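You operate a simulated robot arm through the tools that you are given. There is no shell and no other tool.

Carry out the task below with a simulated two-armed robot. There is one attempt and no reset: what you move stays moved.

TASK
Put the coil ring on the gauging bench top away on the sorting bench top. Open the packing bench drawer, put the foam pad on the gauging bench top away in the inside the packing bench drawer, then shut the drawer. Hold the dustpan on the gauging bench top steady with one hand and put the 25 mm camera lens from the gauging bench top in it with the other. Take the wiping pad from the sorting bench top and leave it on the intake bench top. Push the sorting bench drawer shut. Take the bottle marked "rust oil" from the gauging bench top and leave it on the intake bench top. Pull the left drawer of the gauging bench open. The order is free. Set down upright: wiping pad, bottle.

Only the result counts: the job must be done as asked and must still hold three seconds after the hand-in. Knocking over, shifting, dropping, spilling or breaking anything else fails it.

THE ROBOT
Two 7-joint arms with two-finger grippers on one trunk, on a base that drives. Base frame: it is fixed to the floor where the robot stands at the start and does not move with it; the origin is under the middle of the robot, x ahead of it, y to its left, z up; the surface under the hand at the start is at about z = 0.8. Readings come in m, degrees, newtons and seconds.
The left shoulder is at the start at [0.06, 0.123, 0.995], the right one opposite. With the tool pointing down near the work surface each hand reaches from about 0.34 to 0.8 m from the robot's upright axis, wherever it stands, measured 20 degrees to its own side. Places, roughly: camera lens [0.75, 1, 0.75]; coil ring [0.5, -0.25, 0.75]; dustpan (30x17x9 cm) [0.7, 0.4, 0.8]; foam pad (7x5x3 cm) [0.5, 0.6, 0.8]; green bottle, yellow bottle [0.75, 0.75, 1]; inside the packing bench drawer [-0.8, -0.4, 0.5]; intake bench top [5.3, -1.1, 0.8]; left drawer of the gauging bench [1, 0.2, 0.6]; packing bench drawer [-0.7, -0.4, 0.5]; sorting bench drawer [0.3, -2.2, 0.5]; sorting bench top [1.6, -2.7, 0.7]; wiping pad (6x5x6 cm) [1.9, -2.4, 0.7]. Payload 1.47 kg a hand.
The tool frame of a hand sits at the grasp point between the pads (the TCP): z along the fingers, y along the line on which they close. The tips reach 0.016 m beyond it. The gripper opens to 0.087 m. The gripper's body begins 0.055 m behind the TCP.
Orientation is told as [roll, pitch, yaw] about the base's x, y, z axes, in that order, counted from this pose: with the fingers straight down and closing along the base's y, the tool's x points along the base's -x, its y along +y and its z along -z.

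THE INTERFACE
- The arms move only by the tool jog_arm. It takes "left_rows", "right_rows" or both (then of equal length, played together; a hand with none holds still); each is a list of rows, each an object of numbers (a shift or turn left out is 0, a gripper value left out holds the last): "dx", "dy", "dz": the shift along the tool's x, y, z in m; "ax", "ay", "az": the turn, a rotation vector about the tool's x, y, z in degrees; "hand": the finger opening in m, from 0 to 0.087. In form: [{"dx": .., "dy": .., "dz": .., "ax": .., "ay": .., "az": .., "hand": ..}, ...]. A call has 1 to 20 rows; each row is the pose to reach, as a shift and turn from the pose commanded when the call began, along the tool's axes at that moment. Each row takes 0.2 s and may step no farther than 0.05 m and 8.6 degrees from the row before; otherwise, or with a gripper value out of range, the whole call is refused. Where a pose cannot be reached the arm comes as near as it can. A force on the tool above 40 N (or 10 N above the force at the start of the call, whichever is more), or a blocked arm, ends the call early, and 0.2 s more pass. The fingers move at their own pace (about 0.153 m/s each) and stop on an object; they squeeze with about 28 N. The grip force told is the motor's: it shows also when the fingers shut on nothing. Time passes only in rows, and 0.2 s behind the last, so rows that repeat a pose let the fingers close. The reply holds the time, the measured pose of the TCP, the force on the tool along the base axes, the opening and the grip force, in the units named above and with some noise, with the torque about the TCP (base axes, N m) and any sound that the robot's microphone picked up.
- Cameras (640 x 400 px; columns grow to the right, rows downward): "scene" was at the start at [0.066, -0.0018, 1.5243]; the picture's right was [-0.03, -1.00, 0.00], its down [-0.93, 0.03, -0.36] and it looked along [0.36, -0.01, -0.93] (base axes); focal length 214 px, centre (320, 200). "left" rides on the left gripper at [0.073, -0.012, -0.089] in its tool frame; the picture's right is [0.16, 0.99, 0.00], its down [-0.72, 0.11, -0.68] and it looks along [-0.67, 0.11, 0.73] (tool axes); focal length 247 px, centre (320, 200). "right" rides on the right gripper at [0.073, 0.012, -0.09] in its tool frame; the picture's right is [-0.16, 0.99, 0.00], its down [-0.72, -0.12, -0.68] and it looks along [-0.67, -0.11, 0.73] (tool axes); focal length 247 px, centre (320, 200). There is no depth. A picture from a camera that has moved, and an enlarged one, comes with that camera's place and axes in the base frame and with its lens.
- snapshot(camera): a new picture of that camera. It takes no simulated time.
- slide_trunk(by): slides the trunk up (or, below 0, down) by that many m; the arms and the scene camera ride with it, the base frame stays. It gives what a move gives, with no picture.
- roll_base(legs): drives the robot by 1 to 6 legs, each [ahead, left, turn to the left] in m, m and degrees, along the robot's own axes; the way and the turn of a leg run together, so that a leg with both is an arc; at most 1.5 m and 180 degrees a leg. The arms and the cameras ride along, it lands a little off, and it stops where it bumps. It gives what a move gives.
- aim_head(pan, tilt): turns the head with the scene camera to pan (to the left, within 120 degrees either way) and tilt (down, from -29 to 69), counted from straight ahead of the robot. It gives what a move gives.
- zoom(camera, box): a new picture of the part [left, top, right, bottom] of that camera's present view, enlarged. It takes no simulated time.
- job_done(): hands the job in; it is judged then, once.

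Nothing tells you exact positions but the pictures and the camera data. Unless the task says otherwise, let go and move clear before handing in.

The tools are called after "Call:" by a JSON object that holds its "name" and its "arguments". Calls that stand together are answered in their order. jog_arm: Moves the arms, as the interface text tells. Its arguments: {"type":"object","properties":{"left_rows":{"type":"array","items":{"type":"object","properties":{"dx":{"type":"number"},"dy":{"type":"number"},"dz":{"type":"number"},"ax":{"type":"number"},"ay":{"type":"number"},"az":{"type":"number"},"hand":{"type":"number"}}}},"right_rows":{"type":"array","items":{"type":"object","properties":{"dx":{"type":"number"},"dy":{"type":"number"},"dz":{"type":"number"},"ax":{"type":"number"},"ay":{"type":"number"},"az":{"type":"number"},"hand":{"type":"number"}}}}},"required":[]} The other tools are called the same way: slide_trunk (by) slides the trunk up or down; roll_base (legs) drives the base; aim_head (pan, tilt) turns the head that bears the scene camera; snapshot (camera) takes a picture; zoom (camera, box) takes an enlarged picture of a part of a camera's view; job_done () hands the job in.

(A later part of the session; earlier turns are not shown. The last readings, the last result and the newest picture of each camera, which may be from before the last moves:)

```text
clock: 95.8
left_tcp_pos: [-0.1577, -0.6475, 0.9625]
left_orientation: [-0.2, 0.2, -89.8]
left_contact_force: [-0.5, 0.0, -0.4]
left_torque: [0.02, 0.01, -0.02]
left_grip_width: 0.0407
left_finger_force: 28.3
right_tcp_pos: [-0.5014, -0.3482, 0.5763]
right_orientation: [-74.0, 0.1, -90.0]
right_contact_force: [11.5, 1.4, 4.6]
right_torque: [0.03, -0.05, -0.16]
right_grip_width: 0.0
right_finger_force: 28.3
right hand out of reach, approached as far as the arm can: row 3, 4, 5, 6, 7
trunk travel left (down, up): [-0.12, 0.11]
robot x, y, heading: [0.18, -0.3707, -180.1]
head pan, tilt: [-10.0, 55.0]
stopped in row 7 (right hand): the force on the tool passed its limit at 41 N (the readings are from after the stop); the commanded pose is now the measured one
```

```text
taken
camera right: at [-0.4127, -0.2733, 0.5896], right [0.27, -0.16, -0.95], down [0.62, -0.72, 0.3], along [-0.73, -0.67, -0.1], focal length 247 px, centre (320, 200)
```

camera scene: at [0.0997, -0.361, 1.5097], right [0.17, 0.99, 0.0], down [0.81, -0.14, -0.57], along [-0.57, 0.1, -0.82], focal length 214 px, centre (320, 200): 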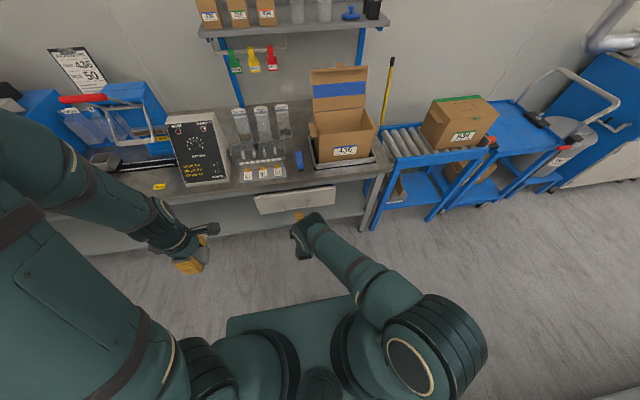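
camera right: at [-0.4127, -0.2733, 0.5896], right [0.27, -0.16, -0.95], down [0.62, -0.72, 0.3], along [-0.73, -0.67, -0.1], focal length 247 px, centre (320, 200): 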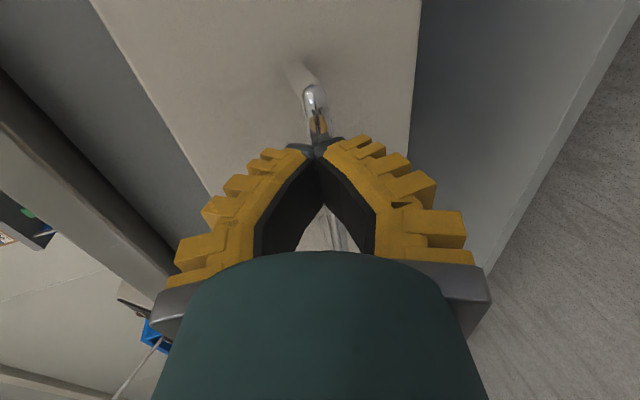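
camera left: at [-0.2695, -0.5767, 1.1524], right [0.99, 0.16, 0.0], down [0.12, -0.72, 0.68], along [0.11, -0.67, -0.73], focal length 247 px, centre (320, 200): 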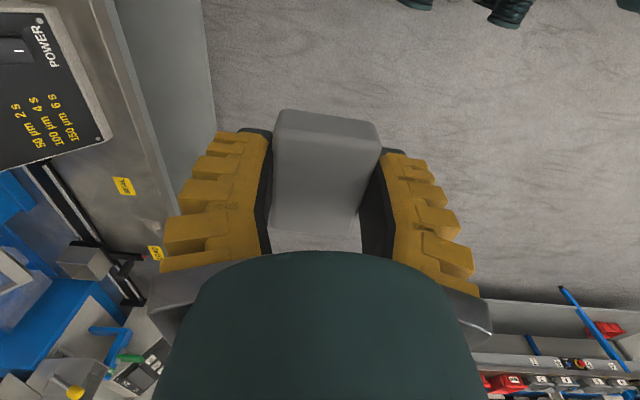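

The reach ran out and the fingers closed just short of the bar. I open, retract, roll the base forward, and try again.

Call:
{"name": "jog_arm", "arguments": {"right_rows": [{"hand": 0.045}, {"hand": 0.045}, {"dz": -0.03}, {"dz": -0.06}, {"dz": -0.09}, {"dz": -0.12}]}}

Call:
{"name": "roll_base", "arguments": {"legs": [[0.07, 0, 0]]}}

Call:
{"name": "snapshot", "arguments": {"camera": "right"}}

Call:
{"name": "zoom", "arguments": {"camera": "scene", "box": [220, 140, 420, 265]}}

```text
clock: 97.2
left_tcp_pos: [-0.157, -0.6497, 0.9628]
left_orientation: [0.0, 0.1, -89.9]
left_contact_force: [1.0, 0.2, 0.6]
left_torque: [0.0, 0.01, -0.02]
left_grip_width: 0.0409
left_finger_force: 27.5
right_tcp_pos: [-0.3879, -0.3464, 0.6095]
right_orientation: [-74.3, 0.0, -90.0]
right_contact_force: [0.3, 0.2, 0.3]
right_torque: [-0.01, -0.01, 0.02]
right_grip_width: 0.0505
right_finger_force: 4.5
trunk travel left (down, up): [-0.12, 0.11]
robot x, y, heading: [0.178, -0.3736, -179.9]
head pan, tilt: [-10.0, 55.0]
```

```text
clock: 98.2
left_tcp_pos: [-0.2277, -0.6478, 0.9617]
left_orientation: [-0.1, 0.0, -89.8]
left_contact_force: [-0.4, 0.0, -0.3]
left_torque: [0.0, -0.02, 0.02]
left_grip_width: 0.0411
left_finger_force: 27.8
right_tcp_pos: [-0.4564, -0.347, 0.6085]
right_orientation: [-74.1, 0.1, -90.0]
right_contact_force: [0.3, 0.2, -0.4]
right_torque: [0.0, 0.02, 0.0]
right_grip_width: 0.0503
right_finger_force: 4.2
trunk travel left (down, up): [-0.12, 0.11]
robot x, y, heading: [0.1119, -0.3721, -180.1]
head pan, tilt: [-10.0, 55.0]
```

```text
taken
camera right: at [-0.3687, -0.2733, 0.622], right [0.27, -0.16, -0.95], down [0.62, -0.72, 0.3], along [-0.73, -0.67, -0.1], focal length 247 px, centre (320, 200)
```

right: 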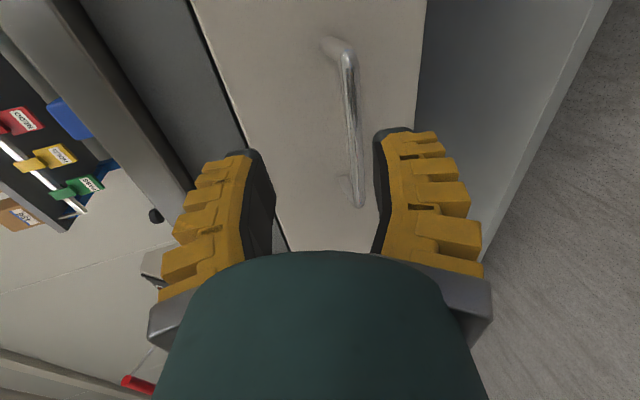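

```text
3.20 times, centred on (320, 202) of scene
camera zoom: at [0.0299, -0.3613, 1.5096], right [0.17, 0.99, 0.0], down [0.81, -0.14, -0.57], along [-0.56, 0.1, -0.82], focal length 686 px, centre (320, 192)
```

zoom: 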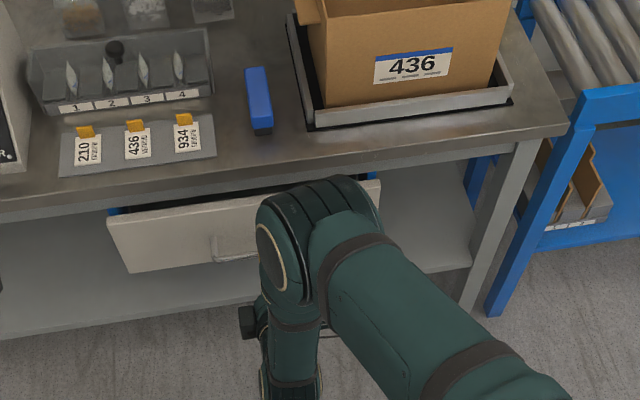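

The bar is at about (-0.517, y, 0.567). I shift down onto its line, advance, and close again.

Call:
{"name": "jog_arm", "arguments": {"right_rows": [{"dx": -0.009, "dy": 0.012}, {"dx": -0.018, "dy": 0.023, "dz": 0.005}, {"dx": -0.018, "dy": 0.023, "dz": 0.03}, {"dx": -0.018, "dy": 0.023, "dz": 0.055}, {"dx": -0.018, "dy": 0.023, "dz": 0.073}, {"dx": -0.018, "dy": 0.023, "dz": 0.073}]}}

Call:
{"name": "snapshot", "arguments": {"camera": "right"}}

```text
clock: 99.6
left_tcp_pos: [-0.2273, -0.649, 0.9627]
left_orientation: [0.0, 0.1, -89.8]
left_contact_force: [-0.7, -0.5, -0.2]
left_torque: [0.01, 0.0, 0.02]
left_grip_width: 0.0411
left_finger_force: 28.4
right_tcp_pos: [-0.5207, -0.3656, 0.5676]
right_orientation: [-74.1, 0.1, -89.9]
right_contact_force: [-0.9, 0.6, -0.7]
right_torque: [-0.01, 0.0, 0.02]
right_grip_width: 0.0504
right_finger_force: 4.1
trunk travel left (down, up): [-0.12, 0.11]
robot x, y, heading: [0.111, -0.3756, -179.7]
head pan, tilt: [-10.0, 55.0]
```

```text
taken
camera right: at [-0.4328, -0.2917, 0.5806], right [0.27, -0.16, -0.95], down [0.62, -0.72, 0.3], along [-0.73, -0.67, -0.1], focal length 247 px, centre (320, 200)
```

right: 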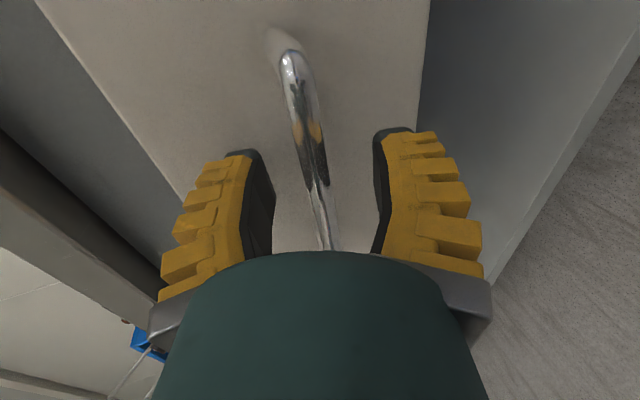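

The bar now runs right between the pads. I close and pull.

Call:
{"name": "jog_arm", "arguments": {"right_rows": [{"hand": 0.0}, {"hand": 0.0}, {"hand": 0.0}]}}

```text
clock: 100.4
left_tcp_pos: [-0.2283, -0.6476, 0.9616]
left_orientation: [-0.1, 0.1, -89.8]
left_contact_force: [0.1, -0.2, -0.2]
left_torque: [0.03, 0.0, 0.01]
left_grip_width: 0.0409
left_finger_force: 27.6
right_tcp_pos: [-0.5216, -0.3651, 0.5659]
right_orientation: [-74.0, 0.1, -89.9]
right_contact_force: [-4.8, -0.8, -10.4]
right_torque: [0.0, 0.04, -0.01]
right_grip_width: 0.006
right_finger_force: 30.4
trunk travel left (down, up): [-0.12, 0.11]
robot x, y, heading: [0.1124, -0.3724, -179.9]
head pan, tilt: [-10.0, 55.0]
```

Gripped on the bar. I pull straight back along +x.

Call:
{"name": "jog_arm", "arguments": {"right_rows": [{"dz": -0.019, "dy": 0.0055}, {"dz": -0.038, "dy": 0.011}, {"dz": -0.058, "dy": 0.0166}, {"dz": -0.077, "dy": 0.022}, {"dz": -0.096, "dy": 0.0276}, {"dz": -0.115, "dy": 0.033}, {"dz": -0.1345, "dy": 0.0386}, {"dz": -0.154, "dy": 0.044}]}}

Call:
{"name": "snapshot", "arguments": {"camera": "scene"}}

Call:
{"name": "snapshot", "arguments": {"camera": "right"}}

```text
clock: 102.2
left_tcp_pos: [-0.2268, -0.6502, 0.9617]
left_orientation: [0.1, 0.0, -89.7]
left_contact_force: [-0.8, 0.7, 0.4]
left_torque: [0.02, 0.02, -0.02]
left_grip_width: 0.0406
left_finger_force: 27.5
right_tcp_pos: [-0.3605, -0.3654, 0.5664]
right_orientation: [-74.1, 0.0, -89.9]
right_contact_force: [1.3, 0.5, -14.7]
right_torque: [-0.06, 0.09, -0.06]
right_grip_width: 0.0062
right_finger_force: 29.7
trunk travel left (down, up): [-0.12, 0.11]
robot x, y, heading: [0.1146, -0.3695, -179.8]
head pan, tilt: [-10.0, 55.0]
```

```text
taken
camera scene: at [0.0307, -0.361, 1.5096], right [0.17, 0.99, 0.0], down [0.81, -0.14, -0.57], along [-0.56, 0.1, -0.82], focal length 214 px, centre (320, 200)
```

scene: 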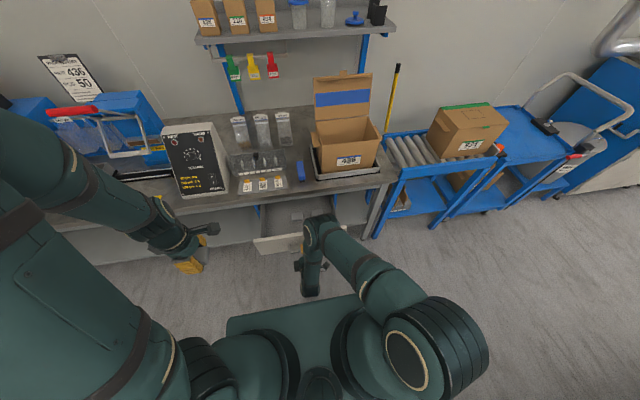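

```text
taken
camera right: at [-0.2713, -0.2911, 0.5794], right [0.27, -0.16, -0.95], down [0.62, -0.72, 0.3], along [-0.73, -0.67, -0.1], focal length 247 px, centre (320, 200)
```

right: 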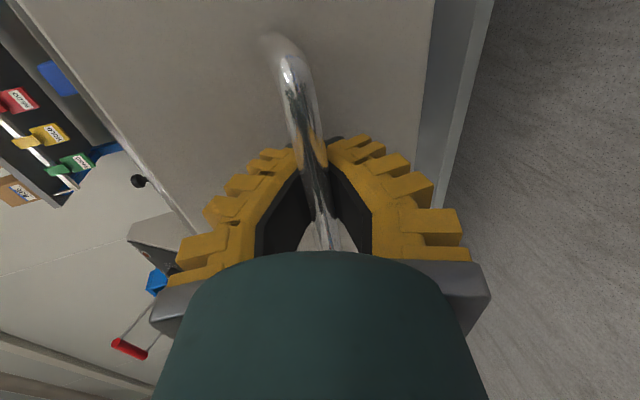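

The drawer follows smoothly (16 cm open). I pull it 5 cm farther.

Call:
{"name": "jog_arm", "arguments": {"right_rows": [{"dz": -0.019, "dy": 0.005}, {"dz": -0.038, "dy": 0.01}, {"dz": -0.053, "dy": 0.0145}]}}

Call:
{"name": "zoom", "arguments": {"camera": "scene", "box": [200, 150, 400, 275]}}

```text
clock: 102.7
left_tcp_pos: [-0.2264, -0.6488, 0.9624]
left_orientation: [0.0, 0.1, -89.8]
left_contact_force: [0.1, 0.4, 0.4]
left_torque: [-0.01, -0.01, -0.03]
left_grip_width: 0.0412
left_finger_force: 28.2
right_tcp_pos: [-0.3333, -0.3654, 0.5662]
right_orientation: [-73.0, 0.0, -89.8]
right_contact_force: [1.6, 0.7, -11.1]
right_torque: [-0.01, 0.18, 0.01]
right_grip_width: 0.0
right_finger_force: 29.3
right hand out of reach, approached as far as the arm can: row 2
trunk travel left (down, up): [-0.12, 0.11]
robot x, y, heading: [0.1117, -0.3741, -179.6]
head pan, tilt: [-10.0, 55.0]
stopped in row 2 (right hand): the force on the tool passed its limit at 48 N (the readings are from after the stop); the commanded pose is now the measured one
```

```text
3.20 times, centred on (300, 212) of scene
camera zoom: at [0.0317, -0.3617, 1.5099], right [0.17, 0.99, 0.0], down [0.81, -0.14, -0.57], along [-0.57, 0.1, -0.82], focal length 686 px, centre (384, 160)
```

zoom: 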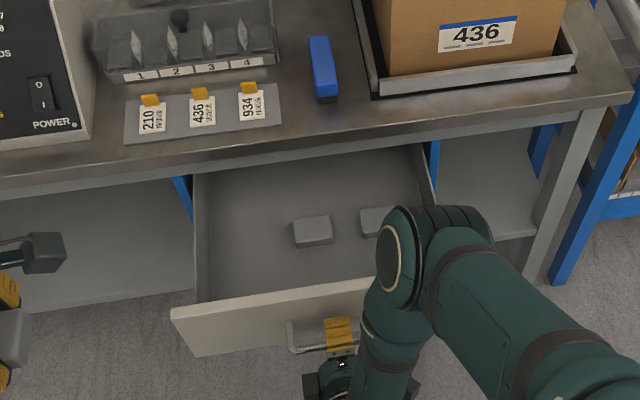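

The drawer seems to have hit its stop at ~17 cm and the fingers slipped off. Two similar pads already lie inside. I check the right hand's view.

Call:
{"name": "snapshot", "arguments": {"camera": "right"}}

```text
taken
camera right: at [-0.2449, -0.2905, 0.5819], right [0.29, -0.16, -0.94], down [0.62, -0.72, 0.31], along [-0.73, -0.68, -0.11], focal length 247 px, centre (320, 200)
```

right: 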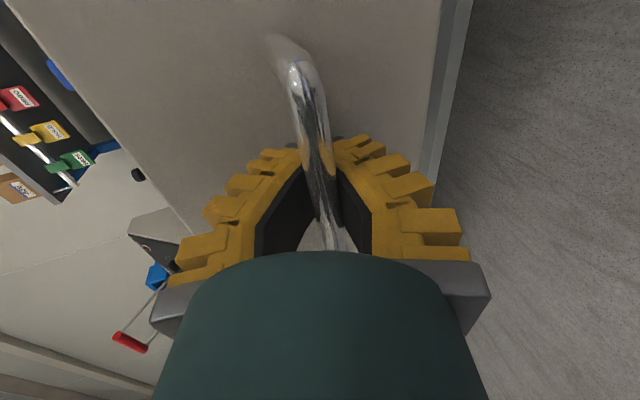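

The bar is hooked between the closed fingertips. I open the hand and back the base 6 cm to free it.

Call:
{"name": "jog_arm", "arguments": {"right_rows": [{"hand": 0.05}, {"hand": 0.06}, {"hand": 0.06}]}}

Call:
{"name": "roll_base", "arguments": {"legs": [[-0.06, 0, 0]]}}

Call:
{"name": "snapshot", "arguments": {"camera": "right"}}

Call:
{"name": "zoom", "arguments": {"camera": "scene", "box": [200, 130, 400, 255]}}

```text
clock: 103.5
left_tcp_pos: [-0.2266, -0.6481, 0.9609]
left_orientation: [0.0, 0.2, -89.8]
left_contact_force: [0.7, -0.3, 0.4]
left_torque: [0.01, -0.04, 0.01]
left_grip_width: 0.0409
left_finger_force: 28.1
right_tcp_pos: [-0.3338, -0.3646, 0.5679]
right_orientation: [-73.2, 0.0, -89.7]
right_contact_force: [-0.6, -0.7, 0.5]
right_torque: [0.04, 0.0, -0.01]
right_grip_width: 0.0645
right_finger_force: 2.8
trunk travel left (down, up): [-0.12, 0.11]
robot x, y, heading: [0.1114, -0.373, -180.0]
head pan, tilt: [-10.0, 55.0]
```

```text
clock: 104.5
left_tcp_pos: [-0.165, -0.6488, 0.9636]
left_orientation: [-0.2, 0.0, -89.9]
left_contact_force: [0.6, 0.3, 1.0]
left_torque: [0.04, 0.04, 0.03]
left_grip_width: 0.0408
left_finger_force: 27.8
right_tcp_pos: [-0.273, -0.3644, 0.5678]
right_orientation: [-73.3, -0.1, -89.7]
right_contact_force: [0.8, 0.0, -0.4]
right_torque: [0.0, -0.01, -0.01]
right_grip_width: 0.0643
right_finger_force: 3.3
trunk travel left (down, up): [-0.12, 0.11]
robot x, y, heading: [0.1748, -0.3779, -179.7]
head pan, tilt: [-10.0, 55.0]
```

```text
taken
camera right: at [-0.1856, -0.2906, 0.5828], right [0.28, -0.16, -0.95], down [0.62, -0.72, 0.31], along [-0.73, -0.68, -0.11], focal length 247 px, centre (320, 200)
```

right: 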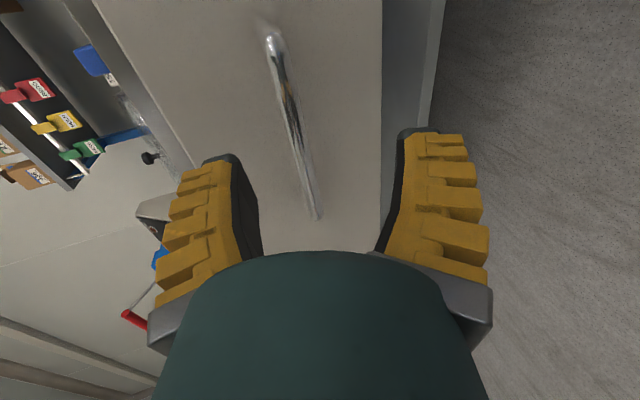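

```text
3.20 times, centred on (300, 192) of scene
camera zoom: at [0.0928, -0.3611, 1.5099], right [0.17, 0.99, 0.0], down [0.81, -0.14, -0.57], along [-0.57, 0.1, -0.82], focal length 686 px, centre (384, 224)
```

zoom: 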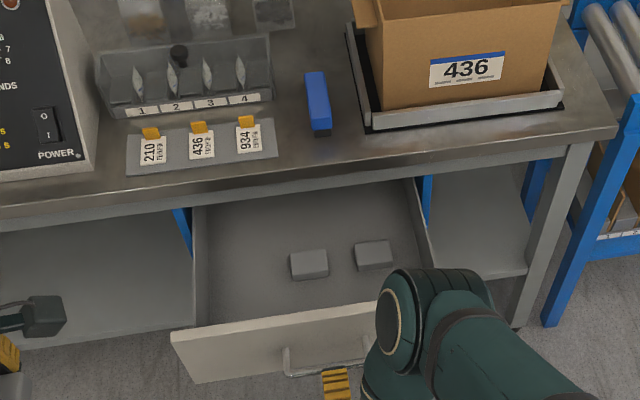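

The drawer is open with free space at its left side, around (-0.465, -0.48). I raise the right hand clear to the right and bring the left hand with the pad over that space.

Call:
{"name": "jog_arm", "arguments": {"right_rows": [{"dx": 0.024, "dy": -0.034, "dz": -0.0123, "ax": -7.3}, {"dx": 0.049, "dy": -0.068, "dz": -0.0246, "ax": -14.6}, {"dx": 0.073, "dy": -0.102, "dz": -0.037, "ax": -21.9}, {"dx": 0.098, "dy": -0.136, "dz": -0.049, "ax": -29.2}, {"dx": 0.122, "dy": -0.17, "dz": -0.0615, "ax": -36.5}, {"dx": 0.146, "dy": -0.205, "dz": -0.074, "ax": -43.8}, {"dx": 0.171, "dy": -0.239, "dz": -0.086, "ax": -51.1}, {"dx": 0.195, "dy": -0.273, "dz": -0.098, "ax": -58.4}, {"dx": 0.22, "dy": -0.307, "dz": -0.11, "ax": -65.7}, {"dx": 0.244, "dy": -0.341, "dz": -0.123, "ax": -73}]}}

Call:
{"name": "jog_arm", "arguments": {"left_rows": [{"dx": 0.021, "dy": -0.037}, {"dx": 0.042, "dy": -0.075}, {"dx": 0.063, "dy": -0.112}, {"dx": 0.085, "dy": -0.15}, {"dx": 0.106, "dy": -0.187}, {"dx": 0.127, "dy": -0.225}, {"dx": 0.148, "dy": -0.262}, {"dx": 0.169, "dy": -0.3}]}}

Call:
{"name": "snapshot", "arguments": {"camera": "scene"}}

Call:
{"name": "snapshot", "arguments": {"camera": "left"}}

```text
clock: 106.7
left_tcp_pos: [-0.1671, -0.649, 0.9626]
left_orientation: [0.0, 0.0, -89.9]
left_contact_force: [0.2, 1.0, 0.1]
left_torque: [0.01, -0.01, 0.03]
left_grip_width: 0.0409
left_finger_force: 27.9
right_tcp_pos: [-0.2553, -0.1194, 0.9311]
right_orientation: [-0.2, -0.2, -89.7]
right_contact_force: [-0.7, 1.0, 0.6]
right_torque: [-0.01, 0.01, -0.01]
right_grip_width: 0.0648
right_finger_force: 3.3
trunk travel left (down, up): [-0.12, 0.11]
robot x, y, heading: [0.1717, -0.3736, -179.6]
head pan, tilt: [-10.0, 55.0]
```

```text
clock: 108.5
left_tcp_pos: [-0.4675, -0.4817, 0.9626]
left_orientation: [0.0, -0.1, -89.8]
left_contact_force: [-0.1, 0.5, 0.1]
left_torque: [0.01, 0.0, -0.01]
left_grip_width: 0.0407
left_finger_force: 27.6
right_tcp_pos: [-0.2564, -0.1213, 0.9283]
right_orientation: [-0.2, 0.0, -89.7]
right_contact_force: [-0.7, 0.3, -0.2]
right_torque: [-0.01, -0.03, 0.01]
right_grip_width: 0.0645
right_finger_force: 3.5
trunk travel left (down, up): [-0.12, 0.11]
robot x, y, heading: [0.1751, -0.3747, -179.7]
head pan, tilt: [-10.0, 55.0]
```

```text
taken
camera scene: at [0.0903, -0.3608, 1.5096], right [0.17, 0.99, 0.0], down [0.81, -0.14, -0.57], along [-0.56, 0.1, -0.82], focal length 214 px, centre (320, 200)
```

scene: 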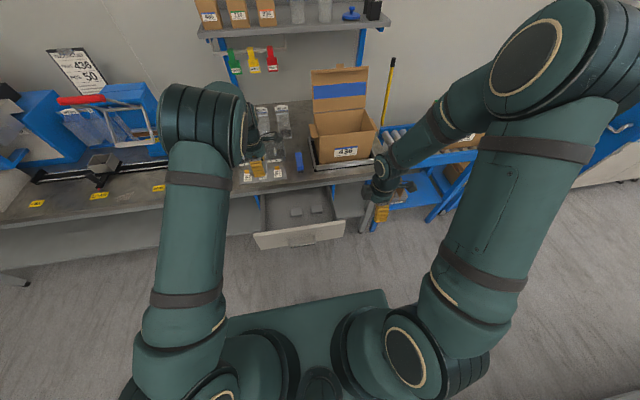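

```text
taken
camera left: at [-0.4811, -0.4079, 1.0529], right [0.99, 0.16, 0.0], down [0.12, -0.72, 0.68], along [0.11, -0.67, -0.73], focal length 247 px, centre (320, 200)
```

left: 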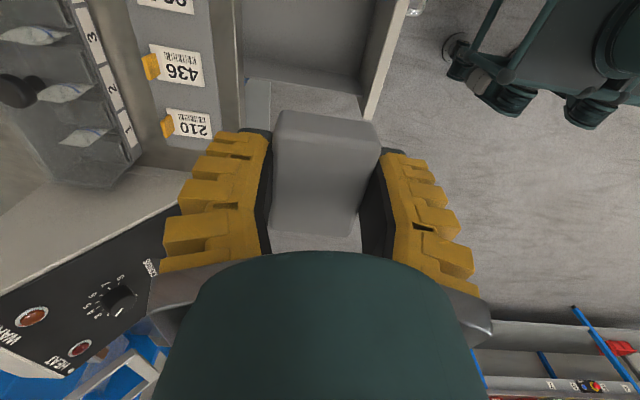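

The hand is over the free part of the drawer. I lower it in stages.

Call:
{"name": "jog_arm", "arguments": {"left_rows": [{"dz": 0.045}, {"dz": 0.09}, {"dz": 0.135}, {"dz": 0.18}, {"dz": 0.225}, {"dz": 0.27}, {"dz": 0.31}]}}

Call:
{"name": "snapshot", "arguments": {"camera": "left"}}

Call:
{"name": "zoom", "arguments": {"camera": "scene", "box": [200, 130, 400, 255]}}

```text
clock: 110.0
left_tcp_pos: [-0.4673, -0.4809, 0.6523]
left_orientation: [-0.1, 0.0, -89.8]
left_contact_force: [-0.3, 0.2, -0.8]
left_torque: [0.01, -0.01, 0.03]
left_grip_width: 0.0409
left_finger_force: 28.0
right_tcp_pos: [-0.2566, -0.1204, 0.9301]
right_orientation: [-0.2, -0.1, -89.7]
right_contact_force: [0.4, 0.1, 0.3]
right_torque: [0.02, 0.01, -0.03]
right_grip_width: 0.0648
right_finger_force: 3.1
trunk travel left (down, up): [-0.12, 0.11]
robot x, y, heading: [0.1736, -0.3728, -179.6]
head pan, tilt: [-10.0, 55.0]
```

```text
taken
camera left: at [-0.4802, -0.4081, 0.7415], right [0.99, 0.16, 0.0], down [0.12, -0.72, 0.68], along [0.11, -0.67, -0.73], focal length 247 px, centre (320, 200)
```

left: 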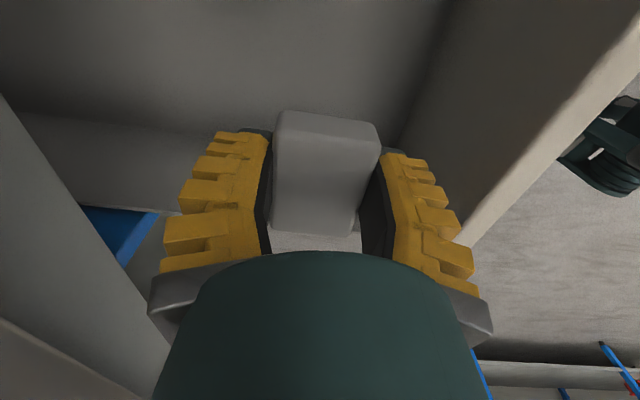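

```text
3.20 times, centred on (300, 192) of scene
camera zoom: at [0.0908, -0.3613, 1.5097], right [0.17, 0.99, 0.0], down [0.81, -0.14, -0.57], along [-0.56, 0.1, -0.82], focal length 686 px, centre (384, 224)
```

zoom: 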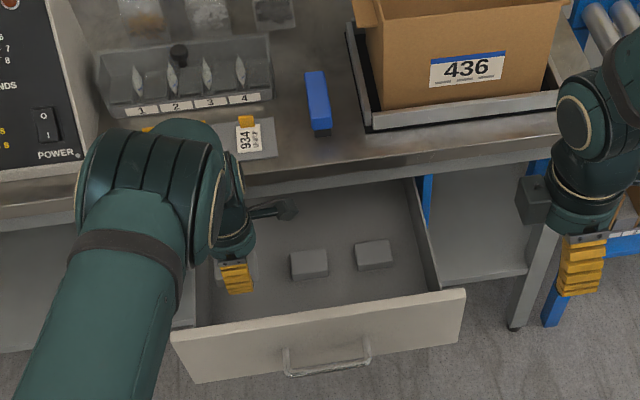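

Call:
{"name": "jog_arm", "arguments": {"left_rows": [{"dz": 0.03}, {"dz": 0.055}, {"dz": 0.065}, {"dz": 0.072}]}}

Call:
{"name": "snapshot", "arguments": {"camera": "left"}}

```text
clock: 111.0
left_tcp_pos: [-0.4678, -0.48, 0.5798]
left_orientation: [0.0, 0.0, -89.8]
left_contact_force: [-0.9, -0.7, 0.2]
left_torque: [-0.04, 0.01, 0.0]
left_grip_width: 0.0411
left_finger_force: 27.5
right_tcp_pos: [-0.255, -0.1203, 0.9297]
right_orientation: [-0.4, -0.2, -89.6]
right_contact_force: [0.5, -0.6, -0.7]
right_torque: [-0.01, 0.03, -0.01]
right_grip_width: 0.0647
right_finger_force: 3.1
trunk travel left (down, up): [-0.12, 0.11]
robot x, y, heading: [0.1729, -0.374, -179.7]
head pan, tilt: [-10.0, 55.0]
```

```text
taken
camera left: at [-0.4798, -0.4076, 0.67], right [0.99, 0.16, 0.0], down [0.12, -0.72, 0.68], along [0.11, -0.67, -0.73], focal length 247 px, centre (320, 200)
```

left: 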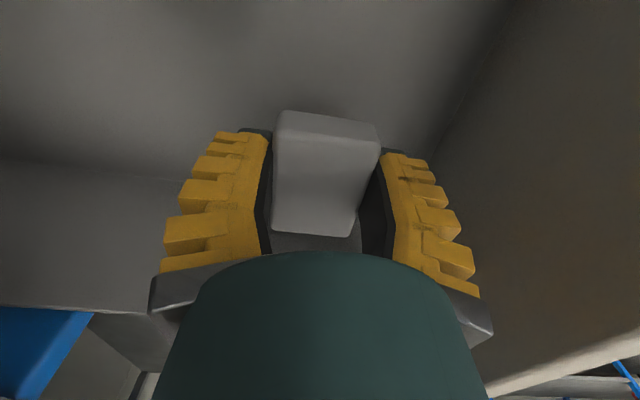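

Call:
{"name": "jog_arm", "arguments": {"left_rows": [{"dz": 0.005}, {"dz": 0.01}, {"dz": 0.014}, {"dz": 0.018}]}}

```text
clock: 112.0
left_tcp_pos: [-0.468, -0.4813, 0.5628]
left_orientation: [0.0, 0.0, -89.8]
left_contact_force: [-0.5, 1.1, -0.3]
left_torque: [0.02, -0.01, -0.01]
left_grip_width: 0.041
left_finger_force: 28.2
right_tcp_pos: [-0.2563, -0.1196, 0.9292]
right_orientation: [-0.3, -0.1, -89.7]
right_contact_force: [-0.3, 0.2, -0.2]
right_torque: [-0.03, 0.0, -0.04]
right_grip_width: 0.0647
right_finger_force: 3.5
trunk travel left (down, up): [-0.12, 0.11]
robot x, y, heading: [0.1709, -0.3749, -180.0]
head pan, tilt: [-10.0, 55.0]
```

Call:
{"name": "jog_arm", "arguments": {"left_rows": [{"dz": 0.003}, {"dz": 0.006}, {"dz": 0.009}, {"dz": 0.012}]}}

Call:
{"name": "snapshot", "arguments": {"camera": "left"}}

```text
clock: 113.0
left_tcp_pos: [-0.4672, -0.481, 0.55]
left_orientation: [0.0, 0.1, -89.8]
left_contact_force: [0.1, -0.6, 0.4]
left_torque: [-0.01, -0.01, 0.02]
left_grip_width: 0.0408
left_finger_force: 27.6
right_tcp_pos: [-0.2554, -0.1205, 0.9301]
right_orientation: [-0.2, 0.0, -89.6]
right_contact_force: [-0.6, -0.4, 0.2]
right_torque: [0.0, -0.05, 0.01]
right_grip_width: 0.0647
right_finger_force: 3.1
trunk travel left (down, up): [-0.12, 0.11]
robot x, y, heading: [0.1689, -0.3729, -179.8]
head pan, tilt: [-10.0, 55.0]
```

```text
taken
camera left: at [-0.4806, -0.4074, 0.6402], right [0.99, 0.16, 0.0], down [0.12, -0.72, 0.68], along [0.11, -0.67, -0.73], focal length 247 px, centre (320, 200)
```

left: 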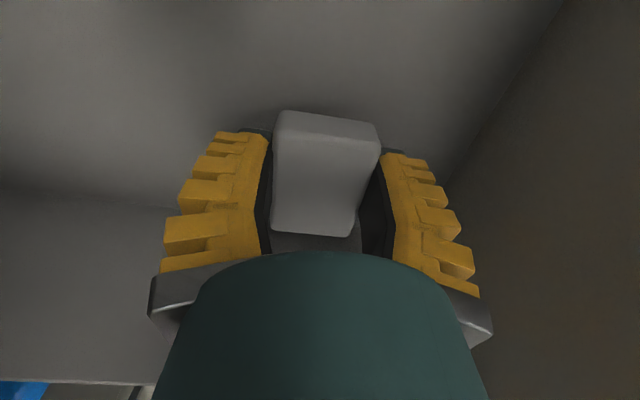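

Call:
{"name": "jog_arm", "arguments": {"left_rows": [{"dz": 0.003}, {"dz": 0.005}, {"dz": 0.007}, {"dz": 0.009}]}}

```text
clock: 114.0
left_tcp_pos: [-0.4673, -0.4804, 0.5404]
left_orientation: [-0.1, 0.1, -89.8]
left_contact_force: [-0.3, -0.5, 0.2]
left_torque: [0.0, -0.01, 0.01]
left_grip_width: 0.0408
left_finger_force: 28.4
right_tcp_pos: [-0.2559, -0.1205, 0.9297]
right_orientation: [-0.3, -0.1, -89.7]
right_contact_force: [-0.6, -0.5, 0.1]
right_torque: [0.0, 0.0, 0.02]
right_grip_width: 0.0644
right_finger_force: 3.3
trunk travel left (down, up): [-0.12, 0.11]
robot x, y, heading: [0.1739, -0.3697, -179.9]
head pan, tilt: [-10.0, 55.0]
```

Call:
{"name": "jog_arm", "arguments": {"left_rows": [{"dz": 0.002}, {"dz": 0.004}, {"dz": 0.006}, {"dz": 0.008}]}}

Call:
{"name": "snapshot", "arguments": {"camera": "left"}}

```text
clock: 115.0
left_tcp_pos: [-0.4671, -0.4815, 0.5347]
left_orientation: [-0.2, 0.2, -89.8]
left_contact_force: [-0.2, 1.0, -0.1]
left_torque: [-0.01, -0.02, -0.01]
left_grip_width: 0.0411
left_finger_force: 27.8
right_tcp_pos: [-0.2547, -0.1202, 0.9295]
right_orientation: [-0.4, -0.1, -89.7]
right_contact_force: [0.0, 0.4, 0.1]
right_torque: [0.0, 0.01, 0.04]
right_grip_width: 0.0644
right_finger_force: 3.1
trunk travel left (down, up): [-0.12, 0.11]
robot x, y, heading: [0.176, -0.3737, -179.5]
head pan, tilt: [-10.0, 55.0]
```

```text
taken
camera left: at [-0.4792, -0.4076, 0.6246], right [0.99, 0.16, 0.0], down [0.12, -0.72, 0.68], along [0.11, -0.67, -0.73], focal length 247 px, centre (320, 200)
```

left: 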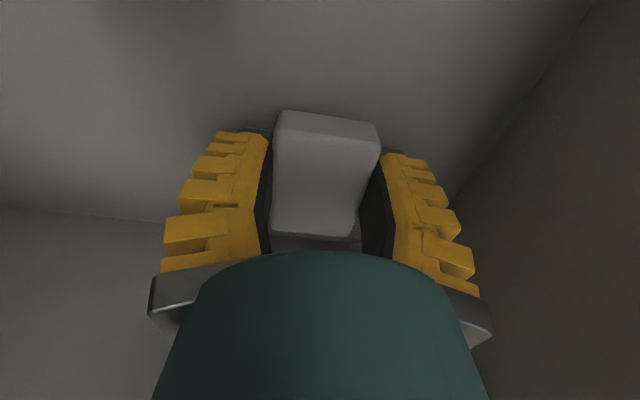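

Call:
{"name": "jog_arm", "arguments": {"left_rows": [{"dz": 0.003}, {"dz": 0.006}, {"dz": 0.009}]}}

```text
clock: 115.8
left_tcp_pos: [-0.4666, -0.4812, 0.5342]
left_orientation: [-0.3, 0.1, -89.7]
left_contact_force: [0.2, 0.3, 0.3]
left_torque: [-0.01, 0.02, -0.02]
left_grip_width: 0.0408
left_finger_force: 28.4
left hand out of reach, approached as far as the arm can: row 1, 2, 3
right_tcp_pos: [-0.2559, -0.1194, 0.9292]
right_orientation: [-0.3, 0.0, -89.7]
right_contact_force: [0.1, 0.3, 0.1]
right_torque: [0.04, 0.0, 0.02]
right_grip_width: 0.0645
right_finger_force: 3.8
trunk travel left (down, up): [-0.12, 0.11]
robot x, y, heading: [0.1755, -0.371, -179.7]
head pan, tilt: [-10.0, 55.0]
```

The arm is at its downward limit; I lower the trunk gently instead.

Call:
{"name": "slide_trunk", "arguments": {"by": -0.006}}

Call:
{"name": "slide_trunk", "arguments": {"by": -0.005}}

Call:
{"name": "snapshot", "arguments": {"camera": "left"}}

```text
clock: 116.4
left_tcp_pos: [-0.4677, -0.4804, 0.5309]
left_orientation: [-0.4, 0.0, -89.8]
left_contact_force: [-0.8, 0.0, 13.2]
left_torque: [0.0, -0.05, 0.03]
left_grip_width: 0.0419
left_finger_force: 28.4
right_tcp_pos: [-0.2553, -0.1198, 0.9241]
right_orientation: [-0.1, -0.1, -89.7]
right_contact_force: [-0.1, 0.9, -0.8]
right_torque: [-0.01, 0.0, -0.01]
right_grip_width: 0.0648
right_finger_force: 3.1
trunk travel left (down, up): [-0.114, 0.116]
robot x, y, heading: [0.1736, -0.3741, -179.6]
head pan, tilt: [-10.0, 55.0]
```

```text
clock: 116.9
left_tcp_pos: [-0.4679, -0.4811, 0.5262]
left_orientation: [-0.6, 0.0, -89.8]
left_contact_force: [-1.5, -0.2, 32.1]
left_torque: [0.01, -0.01, 0.01]
left_grip_width: 0.0504
left_finger_force: 28.3
right_tcp_pos: [-0.253, -0.119, 0.9195]
right_orientation: [-0.5, -0.1, -89.6]
right_contact_force: [1.0, 0.3, 0.5]
right_torque: [0.01, 0.02, -0.05]
right_grip_width: 0.0644
right_finger_force: 3.3
trunk travel left (down, up): [-0.109, 0.121]
robot x, y, heading: [0.1727, -0.375, -179.7]
head pan, tilt: [-10.0, 55.0]
```

```text
taken
camera left: at [-0.4802, -0.4076, 0.617], right [0.99, 0.16, -0.01], down [0.13, -0.72, 0.68], along [0.1, -0.67, -0.73], focal length 247 px, centre (320, 200)
```

left: 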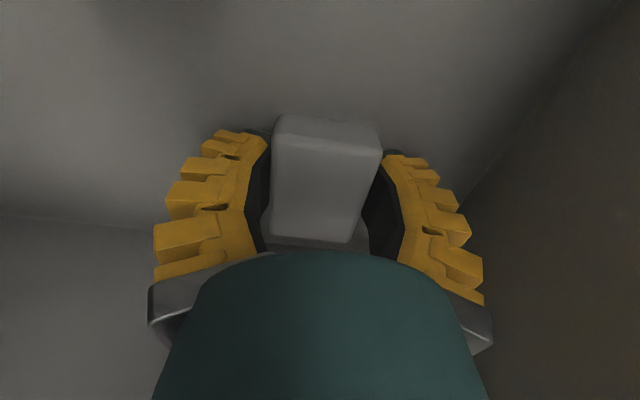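

The pad touches the drawer floor. I raise slightly to relieve the force, open, and lift out.

Call:
{"name": "slide_trunk", "arguments": {"by": 0.006}}

Call:
{"name": "jog_arm", "arguments": {"left_rows": [{"hand": 0.06}, {"hand": 0.07}, {"hand": 0.07}, {"dz": -0.02}, {"dz": -0.05}, {"dz": -0.09}, {"dz": -0.13}, {"dz": -0.17}, {"dz": -0.21}, {"dz": -0.25}, {"dz": -0.29}, {"dz": -0.33}, {"dz": -0.37}]}}

Call:
{"name": "snapshot", "arguments": {"camera": "left"}}

Call:
{"name": "zoom", "arguments": {"camera": "scene", "box": [200, 130, 400, 255]}}

```text
clock: 117.5
left_tcp_pos: [-0.4653, -0.4803, 0.5299]
left_orientation: [-0.1, 0.0, -89.8]
left_contact_force: [0.7, -0.7, 17.6]
left_torque: [-0.01, 0.0, 0.02]
left_grip_width: 0.0434
left_finger_force: 27.8
right_tcp_pos: [-0.2542, -0.1195, 0.9239]
right_orientation: [-0.4, -0.1, -89.7]
right_contact_force: [0.9, -0.3, -0.4]
right_torque: [-0.01, 0.03, 0.03]
right_grip_width: 0.0645
right_finger_force: 3.5
trunk travel left (down, up): [-0.115, 0.115]
robot x, y, heading: [0.1724, -0.3723, -179.8]
head pan, tilt: [-10.0, 55.0]
```

```text
clock: 120.3
left_tcp_pos: [-0.4641, -0.4811, 0.8995]
left_orientation: [-0.1, 0.1, -89.8]
left_contact_force: [0.5, 0.1, 0.0]
left_torque: [0.03, 0.03, -0.04]
left_grip_width: 0.0734
left_finger_force: 2.5
right_tcp_pos: [-0.2548, -0.1199, 0.9249]
right_orientation: [-0.3, -0.2, -89.8]
right_contact_force: [0.1, -0.2, -0.2]
right_torque: [-0.03, 0.0, -0.03]
right_grip_width: 0.0645
right_finger_force: 3.7
trunk travel left (down, up): [-0.115, 0.115]
robot x, y, heading: [0.1717, -0.3753, -179.9]
head pan, tilt: [-10.0, 55.0]
```

```text
taken
camera left: at [-0.4766, -0.4075, 0.9897], right [0.99, 0.16, 0.0], down [0.12, -0.72, 0.68], along [0.11, -0.67, -0.73], focal length 247 px, centre (320, 200)
```

left: 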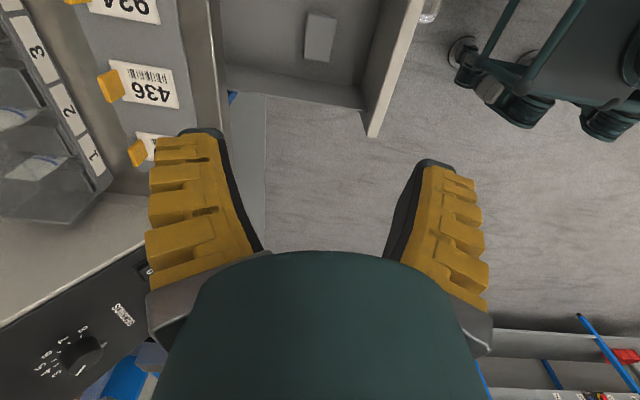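

```text
3.20 times, centred on (300, 192) of scene
camera zoom: at [0.092, -0.3611, 1.5048], right [0.17, 0.99, 0.0], down [0.81, -0.14, -0.57], along [-0.57, 0.1, -0.82], focal length 686 px, centre (384, 224)
```

zoom: 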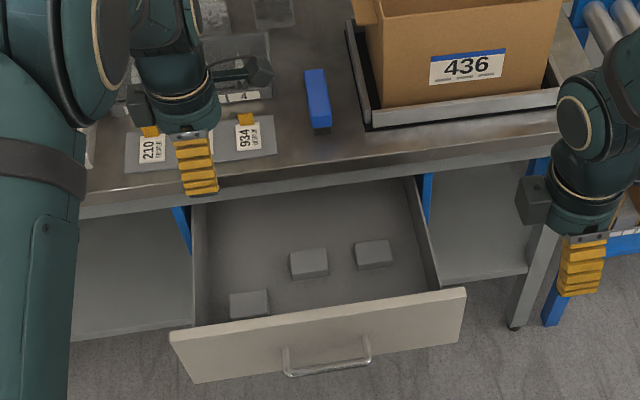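

The pad lies in the drawer. I retract the left hand and bring the closed right hand in front of the drawer panel to push it shut.

Call:
{"name": "jog_arm", "arguments": {"left_rows": [{"dx": -0.02, "dy": 0.03, "dz": -0.01}, {"dx": -0.04, "dy": 0.06, "dz": -0.02}, {"dx": -0.06, "dy": 0.09, "dz": -0.03}, {"dx": -0.08, "dy": 0.12, "dz": -0.04}, {"dx": -0.1, "dy": 0.15, "dz": -0.05}, {"dx": -0.12, "dy": 0.18, "dz": -0.06}, {"dx": -0.14, "dy": 0.2, "dz": -0.06}, {"dx": -0.15, "dy": 0.22, "dz": -0.06}], "right_rows": [{"dx": -0.031, "dy": -0.0056, "dz": 0.033, "ax": 6.25, "hand": 0.0}, {"dx": -0.0625, "dy": -0.011, "dz": 0.066, "ax": 12.5}, {"dx": -0.094, "dy": -0.017, "dz": 0.099, "ax": 18.75}, {"dx": -0.125, "dy": -0.0225, "dz": 0.132, "ax": 25}, {"dx": -0.156, "dy": -0.028, "dz": 0.166, "ax": 31.25}, {"dx": -0.1875, "dy": -0.034, "dz": 0.199, "ax": 37.5}, {"dx": -0.219, "dy": -0.039, "dz": 0.232, "ax": 43.75}, {"dx": -0.25, "dy": -0.045, "dz": 0.265, "ax": 50}]}}

Call:
{"name": "snapshot", "arguments": {"camera": "right"}}

Call:
{"name": "snapshot", "arguments": {"camera": "scene"}}

```text
clock: 122.1
left_tcp_pos: [-0.2441, -0.6305, 0.957]
left_orientation: [-0.2, 0.1, -89.8]
left_contact_force: [0.2, -0.4, -0.1]
left_torque: [0.05, 0.0, 0.03]
left_grip_width: 0.0735
left_finger_force: 2.1
right_tcp_pos: [-0.3, -0.3705, 0.6606]
right_orientation: [-50.4, -0.2, -89.7]
right_contact_force: [-0.4, -1.1, -0.1]
right_torque: [0.01, 0.02, -0.01]
right_grip_width: 0.0001
right_finger_force: 27.7
trunk travel left (down, up): [-0.115, 0.115]
robot x, y, heading: [0.1686, -0.3784, -179.6]
head pan, tilt: [-10.0, 55.0]
```

```text
taken
camera right: at [-0.2242, -0.2966, 0.7083], right [0.63, -0.16, -0.76], down [0.45, -0.72, 0.52], along [-0.63, -0.68, -0.38], focal length 247 px, centre (320, 200)
```

right: 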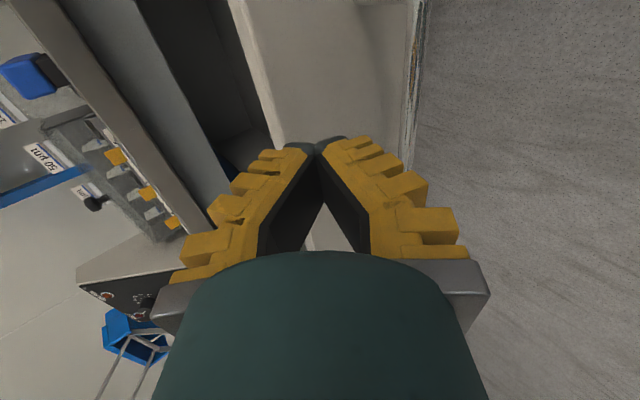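

```text
taken
camera scene: at [0.092, -0.3617, 1.5048], right [0.17, 0.99, 0.0], down [0.81, -0.14, -0.57], along [-0.57, 0.1, -0.82], focal length 214 px, centre (320, 200)
```

scene: 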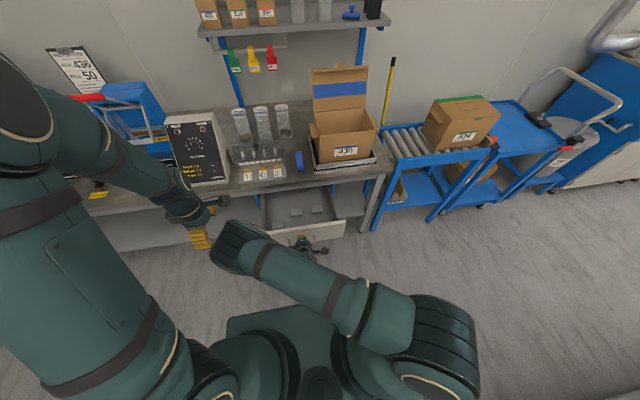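

The tips face the panel just below its top edge. I lower slightly and push steadily toward -x.

Call:
{"name": "jog_arm", "arguments": {"right_rows": [{"dz": 0.0257, "dy": -0.0012}, {"dz": 0.0482, "dy": -0.0203}, {"dz": 0.0713, "dy": -0.0394}, {"dz": 0.0945, "dy": -0.0585}, {"dz": 0.1176, "dy": -0.0776}, {"dz": 0.1407, "dy": -0.0967}, {"dz": 0.1638, "dy": -0.1159}, {"dz": 0.1792, "dy": -0.1286}]}}

Call:
{"name": "snapshot", "arguments": {"camera": "right"}}

Call:
{"name": "zoom", "arguments": {"camera": "scene", "box": [200, 130, 400, 255]}}

```text
clock: 123.9
left_tcp_pos: [-0.245, -0.6312, 0.9568]
left_orientation: [-0.1, 0.1, -89.8]
left_contact_force: [-0.4, -0.3, -0.7]
left_torque: [-0.03, -0.01, 0.03]
left_grip_width: 0.0737
left_finger_force: 2.6
right_tcp_pos: [-0.5199, -0.3721, 0.6434]
right_orientation: [-50.2, -0.1, -89.7]
right_contact_force: [-0.2, -0.1, -0.1]
right_torque: [0.02, 0.03, 0.0]
right_grip_width: 0.0002
right_finger_force: 27.8
trunk travel left (down, up): [-0.115, 0.115]
robot x, y, heading: [0.1727, -0.3718, -179.6]
head pan, tilt: [-10.0, 55.0]
```

```text
taken
camera right: at [-0.4452, -0.2976, 0.6922], right [0.63, -0.16, -0.76], down [0.45, -0.72, 0.53], along [-0.63, -0.68, -0.39], focal length 247 px, centre (320, 200)
```

right: 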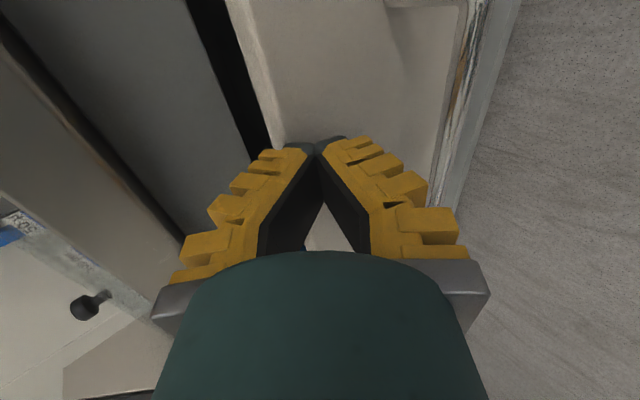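

```text
3.20 times, centred on (300, 192) of scene
camera zoom: at [0.0911, -0.3611, 1.5047], right [0.17, 0.99, 0.0], down [0.81, -0.14, -0.57], along [-0.57, 0.1, -0.82], focal length 686 px, centre (384, 224)
```

zoom: 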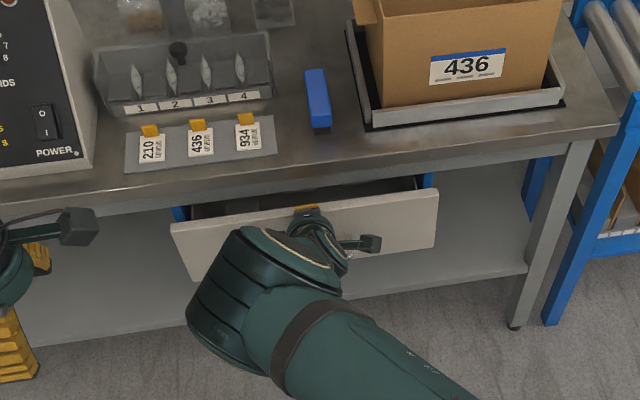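

Nearly shut; I continue in small steps until it meets resistance.

Call:
{"name": "jog_arm", "arguments": {"right_rows": [{"dz": 0.0077, "dy": -0.0064}, {"dz": 0.0154, "dy": -0.0127}, {"dz": 0.0231, "dy": -0.0191}, {"dz": 0.0308, "dy": -0.0255}, {"dz": 0.0385, "dy": -0.0319}]}}

Call:
{"name": "snapshot", "arguments": {"camera": "right"}}

Call:
{"name": "zoom", "arguments": {"camera": "scene", "box": [200, 130, 400, 255]}}

```text
clock: 124.8
left_tcp_pos: [-0.2421, -0.6297, 0.9599]
left_orientation: [-0.2, 0.1, -89.8]
left_contact_force: [-0.4, 0.1, -0.3]
left_torque: [0.0, -0.01, -0.02]
left_grip_width: 0.0736
left_finger_force: 2.2
right_tcp_pos: [-0.5461, -0.372, 0.6469]
right_orientation: [-50.1, -0.1, -89.8]
right_contact_force: [24.7, 3.7, 26.0]
right_torque: [0.0, 0.32, -0.11]
right_grip_width: 0.0056
right_finger_force: 28.4
trunk travel left (down, up): [-0.115, 0.115]
robot x, y, heading: [0.1707, -0.3749, -179.6]
head pan, tilt: [-10.0, 55.0]
stopped in row 4 (right hand): the force on the tool passed its limit at 46 N (the readings are from after the stop); the commanded pose is now the measured one
```

```text
taken
camera right: at [-0.4707, -0.2979, 0.6933], right [0.63, -0.16, -0.76], down [0.45, -0.72, 0.53], along [-0.63, -0.67, -0.39], focal length 247 px, centre (320, 200)
```

right: 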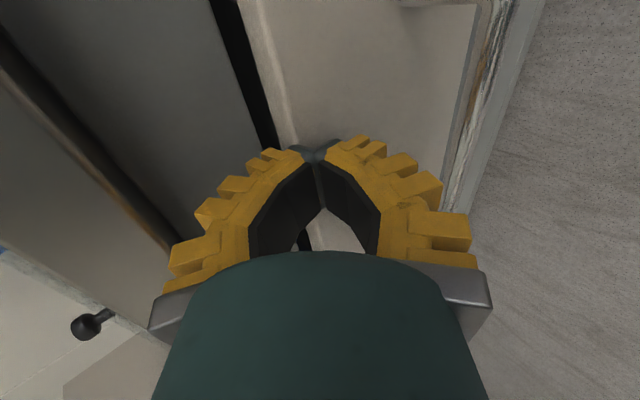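

```text
3.20 times, centred on (300, 192) of scene
camera zoom: at [0.0969, -0.3607, 1.5053], right [0.17, 0.99, 0.0], down [0.81, -0.14, -0.58], along [-0.57, 0.1, -0.82], focal length 686 px, centre (384, 224)
```

zoom: 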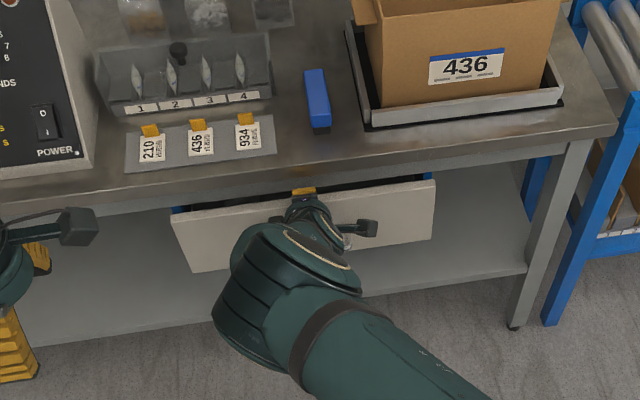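

The drawer hit its stop (46 N) at the same place it stood before. I retract the hand and check.

Call:
{"name": "jog_arm", "arguments": {"right_rows": [{"dz": -0.0268, "dy": 0.0225}, {"dz": -0.0537, "dy": 0.045}, {"dz": -0.0767, "dy": 0.0642}, {"dx": 0.0213, "dy": 0.0528, "dz": -0.1182, "ax": -6.25}, {"dx": 0.0426, "dy": 0.0414, "dz": -0.1597, "ax": -12.5}, {"dx": 0.0639, "dy": 0.03, "dz": -0.2012, "ax": -18.75}, {"dx": 0.0852, "dy": 0.0186, "dz": -0.2427, "ax": -25}, {"dx": 0.1065, "dy": 0.0072, "dz": -0.2842, "ax": -31.25}, {"dx": 0.1278, "dy": -0.0042, "dz": -0.3257, "ax": -37.5}, {"dx": 0.1491, "dy": -0.0156, "dz": -0.3672, "ax": -43.75}, {"dx": 0.1704, "dy": -0.027, "dz": -0.4087, "ax": -50, "hand": 0.08}]}}

Call:
{"name": "snapshot", "arguments": {"camera": "scene"}}

Call:
{"name": "zoom", "arguments": {"camera": "scene", "box": [200, 130, 400, 255]}}

```text
clock: 127.2
left_tcp_pos: [-0.2436, -0.6305, 0.9585]
left_orientation: [-0.2, 0.0, -89.8]
left_contact_force: [1.0, 0.4, 0.1]
left_torque: [0.01, 0.02, -0.01]
left_grip_width: 0.0734
left_finger_force: 3.0
right_tcp_pos: [-0.2517, -0.1974, 0.9258]
right_orientation: [0.2, 0.0, -89.8]
right_contact_force: [0.2, -0.5, -0.4]
right_torque: [-0.03, 0.01, -0.01]
right_grip_width: 0.0821
right_finger_force: 0.4
trunk travel left (down, up): [-0.115, 0.115]
robot x, y, heading: [0.1721, -0.3725, -179.8]
head pan, tilt: [-10.0, 55.0]
```

```text
taken
camera scene: at [0.093, -0.3603, 1.5048], right [0.17, 0.99, 0.0], down [0.81, -0.14, -0.57], along [-0.57, 0.1, -0.82], focal length 214 px, centre (320, 200)
```

scene: 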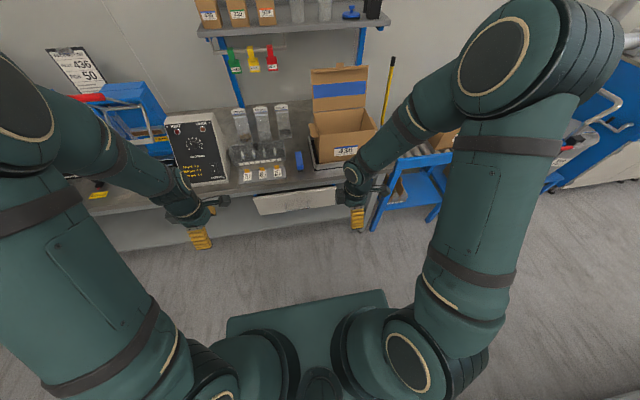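

```text
3.20 times, centred on (300, 192) of scene
camera zoom: at [0.093, -0.3603, 1.5048], right [0.17, 0.99, 0.0], down [0.81, -0.14, -0.57], along [-0.57, 0.1, -0.82], focal length 686 px, centre (384, 224)
```

zoom: 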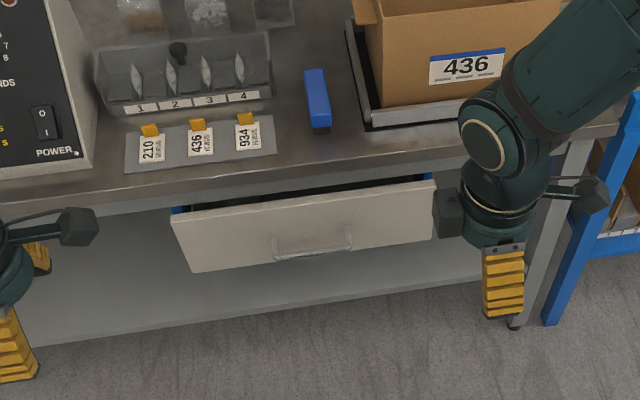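

To judge whether it is as closed as can be, I repeat the earlier right-camera view of the gap from the same pose.

Call:
{"name": "jog_arm", "arguments": {"right_rows": [{"dx": -0.016, "dy": -0.0245, "dz": -0.0355}, {"dx": -0.032, "dy": -0.049, "dz": -0.071}, {"dx": -0.048, "dy": -0.0735, "dz": -0.1065}]}}

Call:
{"name": "zoom", "arguments": {"camera": "right", "box": [130, 0, 310, 200]}}

```text
clock: 128.0
left_tcp_pos: [-0.243, -0.6305, 0.9565]
left_orientation: [-0.2, 0.1, -89.8]
left_contact_force: [-0.4, -0.3, -0.2]
left_torque: [0.01, 0.01, 0.01]
left_grip_width: 0.0736
left_finger_force: 2.5
right_tcp_pos: [-0.3261, -0.2469, 1.0321]
right_orientation: [0.4, 0.0, -89.8]
right_contact_force: [-0.2, -0.3, -0.3]
right_torque: [0.0, 0.03, 0.0]
right_grip_width: 0.0816
right_finger_force: 0.8
trunk travel left (down, up): [-0.115, 0.115]
robot x, y, heading: [0.1746, -0.3735, -180.2]
head pan, tilt: [-10.0, 55.0]
```

```text
2.00 times, centred on (220, 100) of right
camera zoom: at [-0.3162, -0.1732, 1.1212], right [0.99, -0.15, 0.0], down [-0.12, -0.72, 0.68], along [-0.1, -0.67, -0.73], focal length 494 px, centre (520, 400)
```

zoom: 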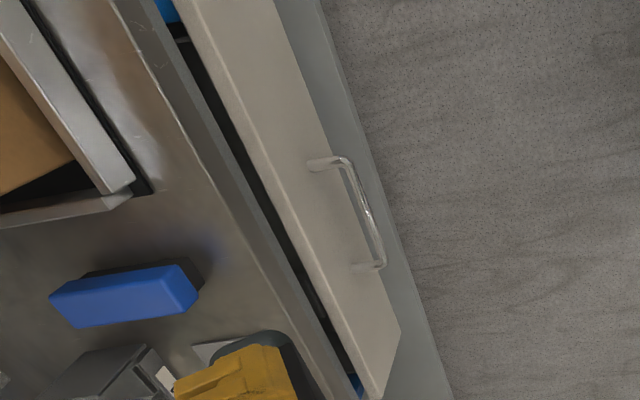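

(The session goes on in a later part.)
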